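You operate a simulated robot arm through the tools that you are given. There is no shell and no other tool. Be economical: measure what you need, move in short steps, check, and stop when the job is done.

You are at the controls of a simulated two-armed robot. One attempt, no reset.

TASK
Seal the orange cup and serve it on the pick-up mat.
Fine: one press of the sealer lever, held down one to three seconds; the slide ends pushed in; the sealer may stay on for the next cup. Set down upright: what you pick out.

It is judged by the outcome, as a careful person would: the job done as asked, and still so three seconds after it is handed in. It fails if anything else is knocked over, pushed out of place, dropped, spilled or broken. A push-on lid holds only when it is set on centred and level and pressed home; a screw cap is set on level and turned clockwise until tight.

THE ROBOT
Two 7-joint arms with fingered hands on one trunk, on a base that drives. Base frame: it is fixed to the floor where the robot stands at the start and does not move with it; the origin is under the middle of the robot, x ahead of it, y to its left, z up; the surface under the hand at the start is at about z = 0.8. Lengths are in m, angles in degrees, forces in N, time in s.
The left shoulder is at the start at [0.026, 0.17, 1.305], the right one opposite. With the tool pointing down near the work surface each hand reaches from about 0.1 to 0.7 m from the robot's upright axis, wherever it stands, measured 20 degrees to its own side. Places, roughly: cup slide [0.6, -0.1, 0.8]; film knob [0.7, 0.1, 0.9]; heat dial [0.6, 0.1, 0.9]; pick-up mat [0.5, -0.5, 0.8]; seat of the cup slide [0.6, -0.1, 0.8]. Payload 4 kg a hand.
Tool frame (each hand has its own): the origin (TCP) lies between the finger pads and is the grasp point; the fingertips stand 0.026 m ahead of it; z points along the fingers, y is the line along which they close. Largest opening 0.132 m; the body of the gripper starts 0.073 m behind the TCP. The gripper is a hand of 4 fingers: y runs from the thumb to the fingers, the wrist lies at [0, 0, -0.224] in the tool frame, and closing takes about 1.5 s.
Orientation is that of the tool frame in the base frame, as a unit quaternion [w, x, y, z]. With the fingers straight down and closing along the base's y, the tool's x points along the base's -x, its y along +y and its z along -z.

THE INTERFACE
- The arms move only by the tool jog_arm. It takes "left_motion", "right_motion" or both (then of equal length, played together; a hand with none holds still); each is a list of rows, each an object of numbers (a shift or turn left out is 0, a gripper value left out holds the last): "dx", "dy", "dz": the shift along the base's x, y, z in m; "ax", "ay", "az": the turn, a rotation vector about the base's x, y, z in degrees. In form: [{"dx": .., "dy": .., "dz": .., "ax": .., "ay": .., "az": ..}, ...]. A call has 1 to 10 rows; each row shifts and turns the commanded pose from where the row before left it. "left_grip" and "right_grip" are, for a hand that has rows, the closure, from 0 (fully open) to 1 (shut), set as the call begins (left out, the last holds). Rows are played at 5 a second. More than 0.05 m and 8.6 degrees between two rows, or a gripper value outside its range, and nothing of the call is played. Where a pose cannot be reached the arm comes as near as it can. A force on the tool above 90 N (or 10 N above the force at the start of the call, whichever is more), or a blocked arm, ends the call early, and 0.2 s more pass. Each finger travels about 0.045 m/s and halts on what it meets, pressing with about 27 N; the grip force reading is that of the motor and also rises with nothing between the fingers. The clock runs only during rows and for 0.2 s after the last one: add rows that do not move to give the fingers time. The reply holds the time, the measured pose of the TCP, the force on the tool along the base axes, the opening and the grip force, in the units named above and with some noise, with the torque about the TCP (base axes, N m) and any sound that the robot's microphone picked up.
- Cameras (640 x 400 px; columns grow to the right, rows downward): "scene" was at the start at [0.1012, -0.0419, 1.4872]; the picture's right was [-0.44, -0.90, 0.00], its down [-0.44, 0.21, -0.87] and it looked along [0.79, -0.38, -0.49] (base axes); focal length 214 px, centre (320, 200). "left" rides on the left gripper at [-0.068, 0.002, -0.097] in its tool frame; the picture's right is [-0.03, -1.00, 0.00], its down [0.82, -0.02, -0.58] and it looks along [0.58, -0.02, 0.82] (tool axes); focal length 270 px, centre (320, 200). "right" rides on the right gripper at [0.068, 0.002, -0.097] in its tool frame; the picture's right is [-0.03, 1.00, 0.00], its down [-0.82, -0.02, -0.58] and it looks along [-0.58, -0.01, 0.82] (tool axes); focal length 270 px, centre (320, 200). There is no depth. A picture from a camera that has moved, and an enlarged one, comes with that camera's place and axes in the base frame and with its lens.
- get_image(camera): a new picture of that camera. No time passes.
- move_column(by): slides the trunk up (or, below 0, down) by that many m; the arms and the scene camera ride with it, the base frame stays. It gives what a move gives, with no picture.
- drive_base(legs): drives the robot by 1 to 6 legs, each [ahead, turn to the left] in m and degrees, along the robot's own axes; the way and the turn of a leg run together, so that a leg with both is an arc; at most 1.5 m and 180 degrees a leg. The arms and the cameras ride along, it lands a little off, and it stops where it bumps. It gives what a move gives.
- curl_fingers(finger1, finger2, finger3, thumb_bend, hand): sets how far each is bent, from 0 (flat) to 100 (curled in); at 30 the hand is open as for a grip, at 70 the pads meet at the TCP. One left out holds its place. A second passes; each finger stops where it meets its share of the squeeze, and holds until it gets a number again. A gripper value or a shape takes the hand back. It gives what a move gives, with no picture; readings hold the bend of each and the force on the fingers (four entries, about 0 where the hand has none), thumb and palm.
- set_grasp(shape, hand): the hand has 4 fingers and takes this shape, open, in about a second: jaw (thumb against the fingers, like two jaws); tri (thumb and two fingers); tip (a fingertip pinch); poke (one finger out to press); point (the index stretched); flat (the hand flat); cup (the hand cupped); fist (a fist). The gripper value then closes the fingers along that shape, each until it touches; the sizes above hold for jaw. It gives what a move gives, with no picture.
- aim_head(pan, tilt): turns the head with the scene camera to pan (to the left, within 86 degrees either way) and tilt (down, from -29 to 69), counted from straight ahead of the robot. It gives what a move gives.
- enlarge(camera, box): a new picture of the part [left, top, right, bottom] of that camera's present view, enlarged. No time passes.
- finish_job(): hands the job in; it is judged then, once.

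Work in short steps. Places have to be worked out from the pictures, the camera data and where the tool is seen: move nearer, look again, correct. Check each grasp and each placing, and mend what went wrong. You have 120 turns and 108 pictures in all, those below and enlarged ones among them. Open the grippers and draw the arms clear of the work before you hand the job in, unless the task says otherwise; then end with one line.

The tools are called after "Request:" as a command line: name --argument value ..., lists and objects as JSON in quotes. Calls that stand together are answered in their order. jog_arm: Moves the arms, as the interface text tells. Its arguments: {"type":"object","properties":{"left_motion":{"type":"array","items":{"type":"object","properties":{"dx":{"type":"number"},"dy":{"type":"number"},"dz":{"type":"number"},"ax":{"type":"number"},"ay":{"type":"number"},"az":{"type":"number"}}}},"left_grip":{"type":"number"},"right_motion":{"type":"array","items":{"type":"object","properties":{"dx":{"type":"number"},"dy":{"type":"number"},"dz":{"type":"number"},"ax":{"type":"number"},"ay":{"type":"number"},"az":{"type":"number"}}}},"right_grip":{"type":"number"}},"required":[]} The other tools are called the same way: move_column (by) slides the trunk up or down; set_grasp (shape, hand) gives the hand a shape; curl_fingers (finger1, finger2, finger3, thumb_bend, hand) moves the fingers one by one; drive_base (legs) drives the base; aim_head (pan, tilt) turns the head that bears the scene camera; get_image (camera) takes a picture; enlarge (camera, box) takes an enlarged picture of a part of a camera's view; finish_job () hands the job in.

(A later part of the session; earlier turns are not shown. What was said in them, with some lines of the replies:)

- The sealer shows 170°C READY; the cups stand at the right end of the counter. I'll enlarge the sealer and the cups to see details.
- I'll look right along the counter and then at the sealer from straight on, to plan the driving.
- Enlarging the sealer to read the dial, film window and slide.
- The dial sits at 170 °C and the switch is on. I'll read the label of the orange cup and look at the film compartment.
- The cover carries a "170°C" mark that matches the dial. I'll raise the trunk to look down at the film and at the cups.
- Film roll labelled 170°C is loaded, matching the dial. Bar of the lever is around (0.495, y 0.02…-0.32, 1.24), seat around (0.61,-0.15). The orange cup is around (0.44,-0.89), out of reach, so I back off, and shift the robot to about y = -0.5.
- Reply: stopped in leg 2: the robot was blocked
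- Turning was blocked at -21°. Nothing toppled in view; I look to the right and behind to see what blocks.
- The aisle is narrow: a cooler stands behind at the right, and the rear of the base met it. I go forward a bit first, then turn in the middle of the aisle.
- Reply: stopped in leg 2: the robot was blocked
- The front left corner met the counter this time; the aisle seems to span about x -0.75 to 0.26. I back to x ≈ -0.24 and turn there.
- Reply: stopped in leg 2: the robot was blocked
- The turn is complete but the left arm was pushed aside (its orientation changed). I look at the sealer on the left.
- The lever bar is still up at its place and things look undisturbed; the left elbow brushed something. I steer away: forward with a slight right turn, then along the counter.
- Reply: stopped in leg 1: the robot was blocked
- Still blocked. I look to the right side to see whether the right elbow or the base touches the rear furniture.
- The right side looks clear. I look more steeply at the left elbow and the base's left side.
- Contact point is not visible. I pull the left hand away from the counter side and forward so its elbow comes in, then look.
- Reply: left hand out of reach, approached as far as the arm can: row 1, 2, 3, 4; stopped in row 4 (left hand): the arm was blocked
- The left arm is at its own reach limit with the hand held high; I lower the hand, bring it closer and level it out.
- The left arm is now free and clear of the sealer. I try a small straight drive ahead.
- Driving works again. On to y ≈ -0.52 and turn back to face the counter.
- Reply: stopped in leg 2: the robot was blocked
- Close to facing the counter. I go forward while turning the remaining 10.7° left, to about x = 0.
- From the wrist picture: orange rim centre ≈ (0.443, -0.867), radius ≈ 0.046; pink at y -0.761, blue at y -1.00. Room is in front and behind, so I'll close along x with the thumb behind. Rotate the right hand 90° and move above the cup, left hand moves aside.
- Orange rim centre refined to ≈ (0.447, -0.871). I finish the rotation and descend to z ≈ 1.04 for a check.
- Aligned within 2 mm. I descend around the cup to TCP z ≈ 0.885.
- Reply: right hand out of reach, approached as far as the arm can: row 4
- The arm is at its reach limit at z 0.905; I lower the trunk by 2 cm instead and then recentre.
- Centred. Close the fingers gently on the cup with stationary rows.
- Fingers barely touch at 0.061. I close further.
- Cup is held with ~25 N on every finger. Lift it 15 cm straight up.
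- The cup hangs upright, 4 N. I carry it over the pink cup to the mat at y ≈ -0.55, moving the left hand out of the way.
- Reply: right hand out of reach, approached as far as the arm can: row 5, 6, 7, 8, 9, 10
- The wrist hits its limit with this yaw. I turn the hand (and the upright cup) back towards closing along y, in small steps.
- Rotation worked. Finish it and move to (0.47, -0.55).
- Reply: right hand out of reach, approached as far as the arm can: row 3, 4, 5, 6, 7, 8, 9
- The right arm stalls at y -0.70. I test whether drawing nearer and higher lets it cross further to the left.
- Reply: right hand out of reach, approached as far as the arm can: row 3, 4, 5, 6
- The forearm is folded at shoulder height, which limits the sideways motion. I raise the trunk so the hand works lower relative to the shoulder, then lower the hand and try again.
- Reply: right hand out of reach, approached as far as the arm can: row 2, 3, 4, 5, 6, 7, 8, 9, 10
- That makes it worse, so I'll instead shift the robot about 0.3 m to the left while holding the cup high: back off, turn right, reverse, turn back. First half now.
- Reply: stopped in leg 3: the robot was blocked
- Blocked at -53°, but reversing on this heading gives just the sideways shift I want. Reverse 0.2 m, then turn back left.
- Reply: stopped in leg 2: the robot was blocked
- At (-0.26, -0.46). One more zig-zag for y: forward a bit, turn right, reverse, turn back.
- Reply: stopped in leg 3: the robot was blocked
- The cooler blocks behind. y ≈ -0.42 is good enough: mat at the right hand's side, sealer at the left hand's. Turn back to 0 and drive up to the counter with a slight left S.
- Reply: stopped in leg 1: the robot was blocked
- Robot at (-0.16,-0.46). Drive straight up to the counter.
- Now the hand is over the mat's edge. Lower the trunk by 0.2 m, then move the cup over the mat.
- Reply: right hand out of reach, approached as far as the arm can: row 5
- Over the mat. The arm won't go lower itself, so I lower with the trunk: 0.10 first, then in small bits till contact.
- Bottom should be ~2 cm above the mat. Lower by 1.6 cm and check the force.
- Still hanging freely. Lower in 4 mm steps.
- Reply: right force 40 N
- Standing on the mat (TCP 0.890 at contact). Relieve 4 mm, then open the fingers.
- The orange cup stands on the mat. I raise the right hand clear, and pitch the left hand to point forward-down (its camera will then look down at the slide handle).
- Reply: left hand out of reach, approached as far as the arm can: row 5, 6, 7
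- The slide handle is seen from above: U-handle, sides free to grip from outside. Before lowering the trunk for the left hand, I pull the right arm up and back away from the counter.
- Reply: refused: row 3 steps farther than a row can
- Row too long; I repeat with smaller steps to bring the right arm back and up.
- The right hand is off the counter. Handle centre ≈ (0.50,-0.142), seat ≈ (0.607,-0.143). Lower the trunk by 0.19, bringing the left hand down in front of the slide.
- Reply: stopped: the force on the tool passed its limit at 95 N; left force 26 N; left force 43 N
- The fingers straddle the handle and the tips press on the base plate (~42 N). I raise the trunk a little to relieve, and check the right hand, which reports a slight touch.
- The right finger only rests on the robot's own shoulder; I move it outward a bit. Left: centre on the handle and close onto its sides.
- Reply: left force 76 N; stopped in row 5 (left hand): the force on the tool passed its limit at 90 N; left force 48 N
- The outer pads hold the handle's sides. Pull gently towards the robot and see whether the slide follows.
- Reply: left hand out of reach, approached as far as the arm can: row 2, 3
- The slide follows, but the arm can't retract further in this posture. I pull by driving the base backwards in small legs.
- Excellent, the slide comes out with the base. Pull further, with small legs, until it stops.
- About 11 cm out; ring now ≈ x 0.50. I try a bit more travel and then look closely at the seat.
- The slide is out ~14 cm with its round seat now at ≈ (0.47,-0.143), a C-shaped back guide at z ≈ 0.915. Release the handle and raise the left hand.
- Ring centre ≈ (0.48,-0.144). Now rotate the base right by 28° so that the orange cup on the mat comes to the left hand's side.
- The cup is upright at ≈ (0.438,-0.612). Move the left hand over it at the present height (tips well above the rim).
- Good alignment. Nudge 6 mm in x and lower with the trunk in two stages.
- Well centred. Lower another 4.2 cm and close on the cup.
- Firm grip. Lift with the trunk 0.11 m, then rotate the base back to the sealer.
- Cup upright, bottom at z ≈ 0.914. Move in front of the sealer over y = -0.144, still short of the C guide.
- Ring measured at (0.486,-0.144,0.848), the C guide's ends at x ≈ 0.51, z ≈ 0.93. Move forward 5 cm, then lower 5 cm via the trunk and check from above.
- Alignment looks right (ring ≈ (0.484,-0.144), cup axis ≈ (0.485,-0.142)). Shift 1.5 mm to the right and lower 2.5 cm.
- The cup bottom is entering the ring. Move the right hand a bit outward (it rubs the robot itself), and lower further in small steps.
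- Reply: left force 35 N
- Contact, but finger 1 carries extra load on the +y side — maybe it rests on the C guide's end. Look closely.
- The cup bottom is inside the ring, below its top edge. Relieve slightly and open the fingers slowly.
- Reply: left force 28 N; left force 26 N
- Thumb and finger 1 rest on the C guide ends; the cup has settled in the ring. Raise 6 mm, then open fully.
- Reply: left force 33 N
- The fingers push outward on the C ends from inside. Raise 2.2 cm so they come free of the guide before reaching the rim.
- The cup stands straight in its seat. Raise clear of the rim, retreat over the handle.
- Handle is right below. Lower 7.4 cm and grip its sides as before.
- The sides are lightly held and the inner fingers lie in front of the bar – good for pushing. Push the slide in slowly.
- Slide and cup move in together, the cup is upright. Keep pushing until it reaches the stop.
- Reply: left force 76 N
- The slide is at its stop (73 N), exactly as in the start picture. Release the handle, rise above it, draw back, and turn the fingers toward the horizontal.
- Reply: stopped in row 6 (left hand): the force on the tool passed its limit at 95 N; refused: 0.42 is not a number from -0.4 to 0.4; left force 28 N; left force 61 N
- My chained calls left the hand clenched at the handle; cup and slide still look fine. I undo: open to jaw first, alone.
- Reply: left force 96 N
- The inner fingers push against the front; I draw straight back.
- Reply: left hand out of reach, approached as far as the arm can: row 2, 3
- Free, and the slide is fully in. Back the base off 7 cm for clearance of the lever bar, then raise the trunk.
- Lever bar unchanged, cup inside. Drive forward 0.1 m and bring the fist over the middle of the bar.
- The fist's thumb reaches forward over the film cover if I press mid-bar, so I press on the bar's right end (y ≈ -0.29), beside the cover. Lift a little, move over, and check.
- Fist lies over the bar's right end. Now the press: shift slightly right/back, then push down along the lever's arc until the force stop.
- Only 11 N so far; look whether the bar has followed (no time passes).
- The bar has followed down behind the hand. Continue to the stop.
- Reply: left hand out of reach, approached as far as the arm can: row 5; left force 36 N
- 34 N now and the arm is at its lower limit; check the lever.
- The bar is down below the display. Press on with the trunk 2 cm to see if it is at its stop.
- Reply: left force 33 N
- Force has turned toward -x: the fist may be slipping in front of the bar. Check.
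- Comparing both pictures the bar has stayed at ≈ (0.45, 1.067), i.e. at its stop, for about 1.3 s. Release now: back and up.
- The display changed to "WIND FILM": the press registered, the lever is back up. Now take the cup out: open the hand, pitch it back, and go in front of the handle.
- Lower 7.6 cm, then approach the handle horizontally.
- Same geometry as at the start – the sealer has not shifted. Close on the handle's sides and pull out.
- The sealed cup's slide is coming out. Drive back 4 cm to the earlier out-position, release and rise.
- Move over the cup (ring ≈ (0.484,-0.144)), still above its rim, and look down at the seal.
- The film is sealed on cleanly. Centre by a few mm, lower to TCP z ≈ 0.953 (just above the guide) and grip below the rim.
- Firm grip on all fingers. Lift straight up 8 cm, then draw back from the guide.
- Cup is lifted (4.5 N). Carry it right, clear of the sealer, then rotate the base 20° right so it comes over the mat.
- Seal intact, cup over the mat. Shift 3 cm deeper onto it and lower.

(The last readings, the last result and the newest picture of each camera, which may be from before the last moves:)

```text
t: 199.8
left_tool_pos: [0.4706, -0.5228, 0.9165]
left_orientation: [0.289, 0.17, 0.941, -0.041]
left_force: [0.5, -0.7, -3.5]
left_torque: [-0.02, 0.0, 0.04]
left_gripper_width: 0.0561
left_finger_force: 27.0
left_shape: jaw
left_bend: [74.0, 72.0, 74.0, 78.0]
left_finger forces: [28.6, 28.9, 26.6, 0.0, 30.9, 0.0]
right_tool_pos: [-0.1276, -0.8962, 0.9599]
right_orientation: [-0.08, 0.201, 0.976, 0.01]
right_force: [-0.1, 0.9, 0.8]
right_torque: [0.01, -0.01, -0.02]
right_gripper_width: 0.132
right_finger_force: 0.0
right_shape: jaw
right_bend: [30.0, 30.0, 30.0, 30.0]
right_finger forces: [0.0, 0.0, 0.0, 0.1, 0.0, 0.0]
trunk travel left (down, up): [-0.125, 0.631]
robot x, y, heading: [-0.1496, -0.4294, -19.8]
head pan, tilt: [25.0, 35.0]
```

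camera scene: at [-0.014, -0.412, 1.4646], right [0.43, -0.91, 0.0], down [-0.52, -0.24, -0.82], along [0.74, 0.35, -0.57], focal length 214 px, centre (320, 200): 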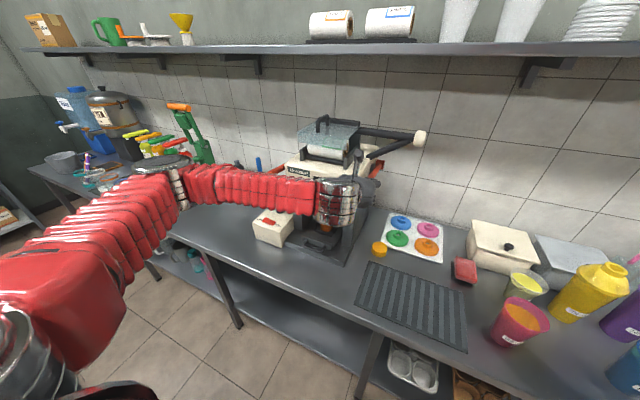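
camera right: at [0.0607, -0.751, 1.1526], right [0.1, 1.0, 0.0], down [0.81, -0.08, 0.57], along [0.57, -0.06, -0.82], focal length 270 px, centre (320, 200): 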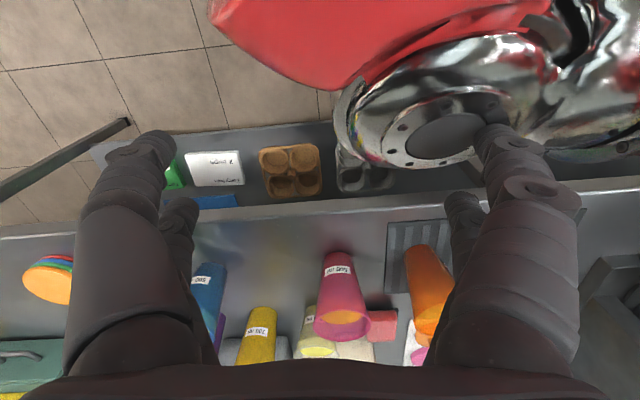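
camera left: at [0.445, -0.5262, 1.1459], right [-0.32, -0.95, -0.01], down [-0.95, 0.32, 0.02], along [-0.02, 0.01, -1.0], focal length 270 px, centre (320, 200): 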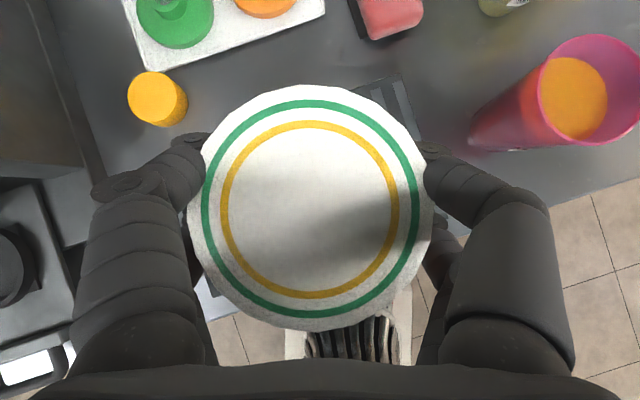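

Still hanging; lower 4 mm at a time.

Request:
move_column --by -0.004

Request:
move_column --by -0.003

```text
t: 200.3
left_tool_pos: [0.4716, -0.5239, 0.9118]
left_orientation: [0.29, 0.169, 0.941, -0.041]
left_force: [1.4, -0.1, 0.8]
left_torque: [0.08, -0.06, -0.04]
left_gripper_width: 0.0558
left_finger_force: 27.3
left_shape: jaw
left_bend: [74.0, 72.0, 74.0, 78.0]
left_finger forces: [28.1, 28.5, 26.4, 0.0, 31.2, 0.0]
right_tool_pos: [-0.1267, -0.8964, 0.9561]
right_orientation: [-0.08, 0.201, 0.976, 0.011]
right_force: [0.0, -0.6, 0.1]
right_torque: [-0.02, -0.01, 0.0]
right_gripper_width: 0.1323
right_finger_force: 0.0
right_shape: jaw
right_bend: [30.0, 30.0, 30.0, 30.0]
right_finger forces: [0.0, 0.0, 0.0, 0.0, 0.0, 0.1]
trunk travel left (down, up): [-0.121, 0.635]
robot x, y, heading: [-0.1459, -0.4287, -19.9]
head pan, tilt: [25.0, 35.0]
```

```text
t: 200.8
left_tool_pos: [0.4719, -0.5237, 0.9131]
left_orientation: [0.291, 0.17, 0.94, -0.042]
left_force: [4.5, -2.5, 17.1]
left_torque: [0.28, -0.23, -0.12]
left_gripper_width: 0.0564
left_finger_force: 27.3
left_shape: jaw
left_bend: [74.0, 72.0, 74.0, 78.0]
left_finger forces: [28.5, 28.2, 25.8, 0.1, 32.0, 0.0]
right_tool_pos: [-0.1284, -0.8962, 0.9522]
right_orientation: [-0.079, 0.201, 0.976, 0.011]
right_force: [0.7, 0.1, -0.8]
right_torque: [0.0, -0.01, 0.01]
right_gripper_width: 0.1321
right_finger_force: 0.1
right_shape: jaw
right_bend: [30.0, 30.0, 30.0, 30.0]
right_finger forces: [0.0, 0.1, 0.0, 0.0, 0.0, 0.1]
trunk travel left (down, up): [-0.118, 0.638]
robot x, y, heading: [-0.1477, -0.429, -19.7]
head pan, tilt: [25.0, 35.0]
```

On the mat (17 N). Relieve 2 mm, open, and rise clear.

Request:
move_column --by 0.002

Request:
jog_arm --left_motion '[{}, {}, {}, {}, {}, {}, {}, {}]' --left_grip 0

Request:
move_column --by 0.11

Request:
get_image --camera "left"

```text
t: 201.3
left_tool_pos: [0.4715, -0.5235, 0.911]
left_orientation: [0.291, 0.17, 0.941, -0.041]
left_force: [5.3, -2.4, 15.2]
left_torque: [0.18, -0.25, -0.1]
left_gripper_width: 0.056
left_finger_force: 27.0
left_shape: jaw
left_bend: [74.0, 72.0, 74.0, 78.0]
left_finger forces: [28.6, 28.2, 26.0, 0.0, 31.9, 0.0]
right_tool_pos: [-0.1285, -0.8956, 0.9552]
right_orientation: [-0.079, 0.201, 0.976, 0.011]
right_force: [-0.1, 0.7, 0.4]
right_torque: [0.0, 0.0, -0.02]
right_gripper_width: 0.1318
right_finger_force: 0.1
right_shape: jaw
right_bend: [30.0, 30.0, 30.0, 30.0]
right_finger forces: [0.0, 0.1, 0.1, 0.0, 0.0, 0.0]
trunk travel left (down, up): [-0.12, 0.636]
robot x, y, heading: [-0.1459, -0.4245, -20.1]
head pan, tilt: [25.0, 35.0]
```

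```text
t: 203.2
left_tool_pos: [0.4723, -0.5228, 0.911]
left_orientation: [0.29, 0.169, 0.941, -0.041]
left_force: [0.3, -0.1, -0.4]
left_torque: [0.0, 0.01, 0.03]
left_gripper_width: 0.132
left_finger_force: 0.0
left_shape: jaw
left_bend: [30.0, 30.0, 30.0, 30.0]
left_finger forces: [0.0, 0.0, 0.1, 0.1, 0.0, 0.0]
right_tool_pos: [-0.1267, -0.8962, 0.955]
right_orientation: [-0.079, 0.201, 0.976, 0.01]
right_force: [1.3, 0.5, 0.2]
right_torque: [0.05, -0.01, 0.02]
right_gripper_width: 0.132
right_finger_force: 0.0
right_shape: jaw
right_bend: [30.0, 30.0, 30.0, 30.0]
right_finger forces: [0.1, 0.1, 0.0, 0.1, 0.0, 0.0]
trunk travel left (down, up): [-0.12, 0.636]
robot x, y, heading: [-0.1508, -0.4256, -19.6]
head pan, tilt: [25.0, 35.0]
```

```text
t: 204.6
left_tool_pos: [0.4721, -0.5243, 1.02]
left_orientation: [0.289, 0.17, 0.941, -0.04]
left_force: [0.2, 0.1, 0.1]
left_torque: [-0.01, 0.02, -0.01]
left_gripper_width: 0.1321
left_finger_force: 0.1
left_shape: jaw
left_bend: [30.0, 30.0, 30.0, 30.0]
left_finger forces: [0.0, 0.0, 0.0, 0.0, 0.0, 0.0]
right_tool_pos: [-0.1271, -0.8961, 1.0642]
right_orientation: [-0.08, 0.201, 0.976, 0.01]
right_force: [1.1, 0.7, 0.9]
right_torque: [-0.01, 0.02, 0.0]
right_gripper_width: 0.1319
right_finger_force: 0.0
right_shape: jaw
right_bend: [30.0, 30.0, 30.0, 30.0]
right_finger forces: [0.1, 0.0, 0.0, 0.1, 0.1, 0.0]
trunk travel left (down, up): [-0.23, 0.526]
robot x, y, heading: [-0.1499, -0.4282, -20.0]
head pan, tilt: [25.0, 35.0]
```

```text
3 pictures are left
camera left: at [0.475, -0.5263, 1.1377], right [-0.32, -0.95, -0.01], down [-0.95, 0.32, 0.02], along [-0.02, 0.02, -1.0], focal length 270 px, centre (320, 200)
```

left: 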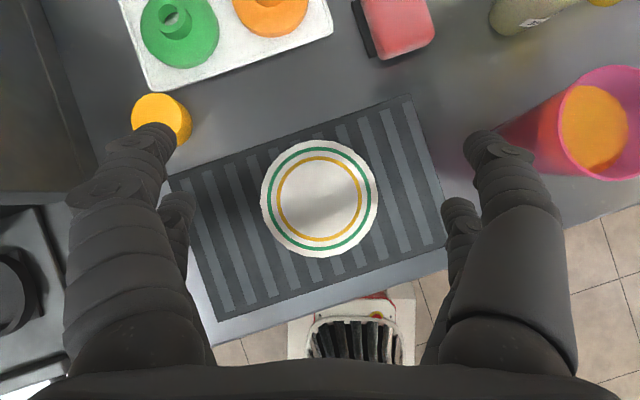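

The sealed cup stands centred on the mat. Now back to the slide: rotate back and position over the handle.

Request:
drive_base --legs '[[0, 20]]'

Request:
jog_arm --left_motion '[{"dx": -0.03}, {"dx": -0.03, "dy": 0.02}, {"dx": -0.03, "dy": 0.03}, {"dx": -0.02, "dy": 0.03}, {"dy": 0.03}, {"dy": 0.03}]'

```text
t: 206.2
left_tool_pos: [0.4666, -0.3013, 1.0215]
left_orientation: [0.292, 0.0, 0.956, 0.011]
left_force: [0.5, -0.6, -0.5]
left_torque: [0.04, 0.0, 0.04]
left_gripper_width: 0.1317
left_finger_force: 0.1
left_shape: jaw
left_bend: [30.0, 30.0, 30.0, 30.0]
left_finger forces: [0.0, 0.0, 0.0, 0.1, 0.0, 0.0]
right_tool_pos: [0.0363, -0.8595, 1.065]
right_orientation: [-0.08, 0.024, 0.997, -0.004]
right_force: [0.2, 0.2, 0.4]
right_torque: [0.01, 0.01, -0.01]
right_gripper_width: 0.132
right_finger_force: 0.1
right_shape: jaw
right_bend: [30.0, 30.0, 30.0, 30.0]
right_finger forces: [0.0, 0.0, 0.1, 0.0, 0.0, 0.0]
trunk travel left (down, up): [-0.23, 0.526]
robot x, y, heading: [-0.1468, -0.4441, 0.3]
head pan, tilt: [25.0, 35.0]
```

```text
t: 207.6
left_tool_pos: [0.3567, -0.1581, 1.0214]
left_orientation: [0.292, -0.001, 0.956, 0.012]
left_force: [0.5, 0.4, 0.2]
left_torque: [0.01, 0.0, -0.03]
left_gripper_width: 0.1321
left_finger_force: 0.0
left_shape: jaw
left_bend: [30.0, 30.0, 30.0, 30.0]
left_finger forces: [0.0, 0.1, 0.0, 0.0, 0.1, 0.0]
right_tool_pos: [0.0358, -0.8579, 1.065]
right_orientation: [-0.08, 0.024, 0.996, -0.004]
right_force: [0.8, -0.5, -0.2]
right_torque: [-0.03, 0.02, -0.03]
right_gripper_width: 0.132
right_finger_force: 0.0
right_shape: jaw
right_bend: [30.0, 30.0, 30.0, 30.0]
right_finger forces: [0.0, 0.0, 0.0, 0.1, 0.1, 0.0]
trunk travel left (down, up): [-0.23, 0.526]
robot x, y, heading: [-0.1464, -0.4456, 0.5]
head pan, tilt: [25.0, 35.0]
```

Fine-align to (0.341,-0.145), lower 17.4 cm and check.

Request:
jog_arm --left_motion '[{"dx": -0.015, "dy": 0.013}]'

Request:
move_column --by -0.174

Request:
get_image --camera "left"

```text
t: 208.0
left_tool_pos: [0.3409, -0.1456, 1.0218]
left_orientation: [0.292, 0.0, 0.956, 0.011]
left_force: [-0.4, 0.0, -0.2]
left_torque: [-0.01, -0.01, 0.01]
left_gripper_width: 0.1319
left_finger_force: 0.0
left_shape: jaw
left_bend: [30.0, 30.0, 30.0, 30.0]
left_finger forces: [0.1, 0.1, 0.0, 0.0, 0.1, 0.0]
right_tool_pos: [0.0344, -0.8577, 1.0653]
right_orientation: [-0.08, 0.025, 0.997, -0.003]
right_force: [0.0, -0.8, 0.4]
right_torque: [0.06, 0.01, -0.02]
right_gripper_width: 0.1318
right_finger_force: 0.0
right_shape: jaw
right_bend: [30.0, 30.0, 30.0, 30.0]
right_finger forces: [0.0, 0.0, 0.0, 0.0, 0.0, 0.0]
trunk travel left (down, up): [-0.23, 0.526]
robot x, y, heading: [-0.1496, -0.446, 0.3]
head pan, tilt: [25.0, 35.0]
```

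```text
t: 209.9
left_tool_pos: [0.3417, -0.1472, 0.8481]
left_orientation: [0.292, 0.0, 0.956, 0.012]
left_force: [-0.5, -1.0, -1.4]
left_torque: [0.03, -0.01, -0.01]
left_gripper_width: 0.1322
left_finger_force: 0.0
left_shape: jaw
left_bend: [30.0, 30.0, 30.0, 30.0]
left_finger forces: [0.0, 0.0, 0.0, 0.0, 0.0, 0.1]
right_tool_pos: [0.0356, -0.858, 0.891]
right_orientation: [-0.08, 0.025, 0.996, -0.004]
right_force: [0.4, -0.2, -0.2]
right_torque: [-0.03, 0.0, -0.01]
right_gripper_width: 0.1322
right_finger_force: 0.1
right_shape: jaw
right_bend: [30.0, 30.0, 30.0, 30.0]
right_finger forces: [0.1, 0.0, 0.1, 0.0, 0.0, 0.0]
trunk travel left (down, up): [-0.056, 0.7]
robot x, y, heading: [-0.1472, -0.4448, 0.7]
head pan, tilt: [25.0, 35.0]
```

```text
2 pictures are left
camera left: at [0.3438, -0.1484, 0.966], right [0.03, -1.0, -0.01], down [-1.0, -0.03, 0.02], along [-0.02, 0.01, -1.0], focal length 270 px, centre (320, 200)
```

left: 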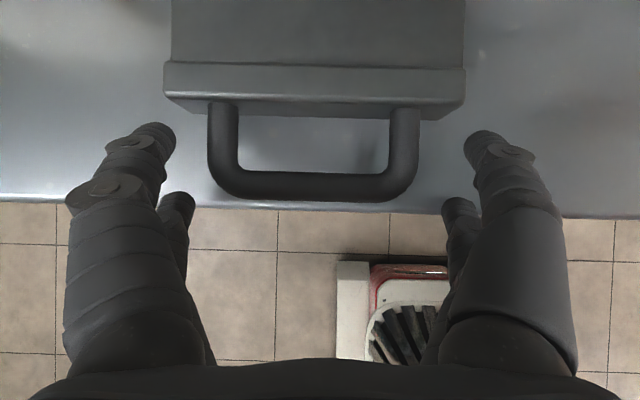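

Handle straddled. Close on it and push the slide in.

Request:
jog_arm --left_motion '[{"dy": 0.002}, {}, {}, {}, {}, {}, {}, {}]' --left_grip 0.8

Request:
jog_arm --left_motion '[{"dx": 0.01}, {"dx": 0.015}, {"dx": 0.015}, {"dx": 0.02}, {"dx": 0.02}, {"dx": 0.02}, {"dx": 0.015}, {"dx": 0.01}, {"dx": 0.006}]'

Request:
jog_arm --left_motion '[{"dx": 0.004}, {"dx": 0.003}, {"dx": 0.003}]'

```text
t: 211.7
left_tool_pos: [0.3411, -0.1457, 0.8476]
left_orientation: [0.293, 0.0, 0.956, 0.013]
left_force: [0.7, -1.6, -2.1]
left_torque: [0.04, 0.04, 0.01]
left_gripper_width: 0.0527
left_finger_force: 11.4
left_shape: jaw
left_bend: [69.0, 61.0, 61.0, 65.0]
left_finger forces: [9.8, 0.1, 0.0, 0.0, 10.6, 0.1]
right_tool_pos: [0.0363, -0.8583, 0.8912]
right_orientation: [-0.08, 0.024, 0.996, -0.005]
right_force: [-1.3, -0.5, 0.5]
right_torque: [-0.01, 0.01, -0.02]
right_gripper_width: 0.1324
right_finger_force: 0.1
right_shape: jaw
right_bend: [30.0, 30.0, 30.0, 30.0]
right_finger forces: [0.1, 0.0, 0.0, 0.1, 0.0, 0.0]
trunk travel left (down, up): [-0.056, 0.7]
robot x, y, heading: [-0.1468, -0.4458, 0.4]
head pan, tilt: [25.0, 35.0]
```

```text
t: 213.7
left_tool_pos: [0.4729, -0.1441, 0.8482]
left_orientation: [0.291, 0.001, 0.957, 0.011]
left_force: [-1.7, -2.8, -8.4]
left_torque: [-0.02, 0.21, 0.05]
left_gripper_width: 0.0522
left_finger_force: 27.4
left_shape: jaw
left_bend: [69.0, 61.0, 61.0, 71.0]
left_finger forces: [25.5, 0.0, 0.1, 0.0, 28.7, 0.0]
right_tool_pos: [0.0362, -0.8587, 0.8912]
right_orientation: [-0.082, 0.024, 0.996, -0.005]
right_force: [-0.1, 0.9, 0.6]
right_torque: [0.01, -0.01, 0.02]
right_gripper_width: 0.1322
right_finger_force: 0.1
right_shape: jaw
right_bend: [30.0, 30.0, 30.0, 30.0]
right_finger forces: [0.0, 0.1, 0.1, 0.0, 0.0, 0.0]
trunk travel left (down, up): [-0.056, 0.7]
robot x, y, heading: [-0.1521, -0.4465, 0.5]
head pan, tilt: [25.0, 35.0]
```

```text
t: 214.5
left_tool_pos: [0.4774, -0.1443, 0.849]
left_orientation: [0.289, 0.001, 0.957, 0.012]
left_force: [-46.8, -1.9, -13.9]
left_torque: [-0.32, 0.53, 0.25]
left_gripper_width: 0.0523
left_finger_force: 26.7
left_shape: jaw
left_bend: [69.0, 61.0, 61.0, 71.0]
left_finger forces: [29.8, 0.0, 0.0, 0.1, 29.0, 0.0]
right_tool_pos: [0.0337, -0.8583, 0.8922]
right_orientation: [-0.079, 0.024, 0.997, -0.003]
right_force: [0.3, -0.3, -0.4]
right_torque: [-0.04, -0.02, -0.03]
right_gripper_width: 0.132
right_finger_force: 0.0
right_shape: jaw
right_bend: [30.0, 30.0, 30.0, 30.0]
right_finger forces: [0.0, 0.0, 0.0, 0.0, 0.0, 0.0]
trunk travel left (down, up): [-0.056, 0.7]
robot x, y, heading: [-0.1466, -0.4434, 0.5]
head pan, tilt: [25.0, 35.0]
```

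At the stop. Ease off, open, and withdraw straight back.

Request:
jog_arm --left_motion '[{"dx": -0.002}, {}, {}, {}, {}, {}, {}, {}]' --left_grip 0

Request:
jog_arm --left_motion '[{"dx": -0.02}, {"dx": -0.03}, {"dx": -0.04}, {"dx": -0.03}]'

Request:
move_column --by 0.2

Request:
aim_head --pan 10 --tilt 35

Request:
get_image --camera "scene"

```text
t: 216.3
left_tool_pos: [0.476, -0.1432, 0.8505]
left_orientation: [0.291, 0.0, 0.957, 0.013]
left_force: [-44.6, 14.5, 9.9]
left_torque: [0.15, 1.47, -1.53]
left_gripper_width: 0.1131
left_finger_force: 0.1
left_shape: jaw
left_bend: [30.0, 30.0, 57.0, 30.0]
left_finger forces: [0.0, 0.1, 44.1, 0.0, 0.1, 0.0]
right_tool_pos: [0.0312, -0.8574, 0.8929]
right_orientation: [-0.077, 0.023, 0.997, -0.004]
right_force: [-0.8, 0.2, 0.1]
right_torque: [-0.03, -0.02, 0.0]
right_gripper_width: 0.132
right_finger_force: 0.1
right_shape: jaw
right_bend: [30.0, 30.0, 30.0, 30.0]
right_finger forces: [0.1, 0.0, 0.0, 0.1, 0.1, 0.0]
trunk travel left (down, up): [-0.056, 0.7]
robot x, y, heading: [-0.1471, -0.449, 0.5]
head pan, tilt: [25.0, 35.0]
```

```text
t: 217.3
left_tool_pos: [0.3607, -0.146, 0.8484]
left_orientation: [0.292, -0.001, 0.956, 0.012]
left_force: [-0.7, 0.1, -1.0]
left_torque: [0.0, 0.01, -0.03]
left_gripper_width: 0.1319
left_finger_force: 0.0
left_shape: jaw
left_bend: [30.0, 30.0, 30.0, 30.0]
left_finger forces: [0.0, 0.1, 0.0, 0.1, 0.0, 0.0]
right_tool_pos: [0.0346, -0.86, 0.8911]
right_orientation: [-0.081, 0.024, 0.996, -0.004]
right_force: [-0.5, 0.2, 0.5]
right_torque: [0.0, -0.01, 0.0]
right_gripper_width: 0.1319
right_finger_force: 0.0
right_shape: jaw
right_bend: [30.0, 30.0, 30.0, 30.0]
right_finger forces: [0.0, 0.0, 0.0, 0.1, 0.0, 0.0]
trunk travel left (down, up): [-0.056, 0.7]
robot x, y, heading: [-0.1474, -0.4456, 0.6]
head pan, tilt: [25.0, 35.0]
```

```text
t: 219.5
left_tool_pos: [0.3594, -0.1445, 1.0479]
left_orientation: [0.291, -0.001, 0.957, 0.011]
left_force: [0.1, -0.1, 0.3]
left_torque: [0.0, 0.01, 0.04]
left_gripper_width: 0.1317
left_finger_force: 0.0
left_shape: jaw
left_bend: [30.0, 30.0, 30.0, 30.0]
left_finger forces: [0.0, 0.0, 0.0, 0.0, 0.0, 0.0]
right_tool_pos: [0.0361, -0.8581, 1.0909]
right_orientation: [-0.08, 0.024, 0.996, -0.003]
right_force: [-0.2, 0.0, 0.7]
right_torque: [0.01, 0.05, -0.01]
right_gripper_width: 0.132
right_finger_force: 0.0
right_shape: jaw
right_bend: [30.0, 30.0, 30.0, 30.0]
right_finger forces: [0.0, 0.1, 0.1, 0.0, 0.0, 0.0]
trunk travel left (down, up): [-0.256, 0.5]
robot x, y, heading: [-0.1466, -0.4438, 0.6]
head pan, tilt: [25.0, 35.0]
```

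```text
t: 220.3
left_tool_pos: [0.3601, -0.145, 1.0489]
left_orientation: [0.292, -0.001, 0.956, 0.012]
left_force: [0.7, 0.6, 0.1]
left_torque: [0.02, -0.03, 0.01]
left_gripper_width: 0.1319
left_finger_force: 0.0
left_shape: jaw
left_bend: [30.0, 30.0, 30.0, 30.0]
left_finger forces: [0.0, 0.0, 0.1, 0.0, 0.1, 0.0]
right_tool_pos: [0.0356, -0.8588, 1.0917]
right_orientation: [-0.081, 0.024, 0.996, -0.004]
right_force: [-0.1, -0.5, 0.0]
right_torque: [-0.03, 0.0, 0.04]
right_gripper_width: 0.1319
right_finger_force: 0.1
right_shape: jaw
right_bend: [30.0, 30.0, 30.0, 30.0]
right_finger forces: [0.0, 0.0, 0.0, 0.0, 0.1, 0.1]
trunk travel left (down, up): [-0.256, 0.5]
robot x, y, heading: [-0.15, -0.4453, 0.4]
head pan, tilt: [10.0, 35.0]
```

```text
1 pictures are left
camera scene: at [0.0232, -0.4312, 1.1976], right [0.19, -0.98, 0.0], down [-0.56, -0.11, -0.82], along [0.8, 0.15, -0.57], focal length 214 px, centre (320, 200)
```

scene: 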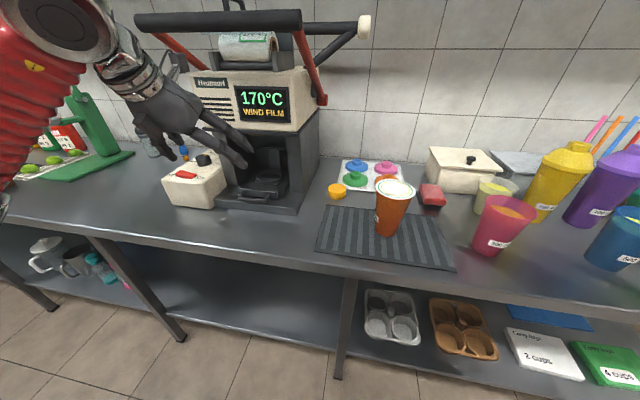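

Cup sealed and standing on the mat, lever up. Use the last picture to verify the slide is fully in.

Request:
enlarge --camera "scene" --box '[190, 120, 330, 230]'

```text
3.64 times, centred on (260, 175) of scene
camera zoom: at [0.0232, -0.4312, 1.1976], right [0.19, -0.98, 0.0], down [-0.56, -0.11, -0.82], along [0.8, 0.15, -0.57], focal length 780 px, centre (538, 291)
```

zoom: 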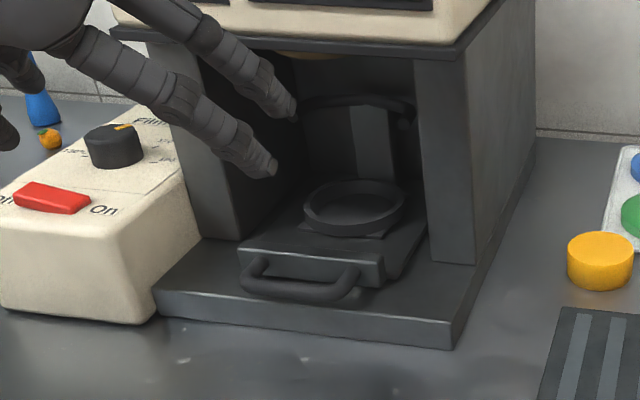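

The slide is fully in (ring back at x ≈ 0.61). Draw the arms clear by backing off a little, then hand in.

Request:
drive_base --legs '[[-0.1, 0]]'

```text
t: 221.4
left_tool_pos: [0.2548, -0.1461, 1.049]
left_orientation: [0.294, -0.001, 0.956, 0.012]
left_force: [-1.2, -0.9, -0.3]
left_torque: [-0.01, -0.03, 0.02]
left_gripper_width: 0.1318
left_finger_force: 0.0
left_shape: jaw
left_bend: [30.0, 30.0, 30.0, 30.0]
left_finger forces: [0.0, 0.0, 0.1, 0.0, 0.0, 0.0]
right_tool_pos: [-0.0669, -0.8602, 1.0911]
right_orientation: [-0.08, 0.023, 0.997, -0.003]
right_force: [0.0, -0.8, 0.0]
right_torque: [0.02, -0.02, -0.01]
right_gripper_width: 0.132
right_finger_force: 0.1
right_shape: jaw
right_bend: [30.0, 30.0, 30.0, 30.0]
right_finger forces: [0.1, 0.0, 0.0, 0.0, 0.0, 0.0]
trunk travel left (down, up): [-0.256, 0.5]
robot x, y, heading: [-0.2535, -0.4444, 0.8]
head pan, tilt: [10.0, 35.0]
```

Both hands are open and clear of the work, the cup is on the mat and the slide is in, so I hand the job in.

Request:
finish_job

```text
The job is handed in.
```

The orange cup is sealed and standing upright on the pick-up mat; the slide is pushed in, the sealer is still on, and its display reads "WIND FILM" because I did not wind the film on for the next cup.
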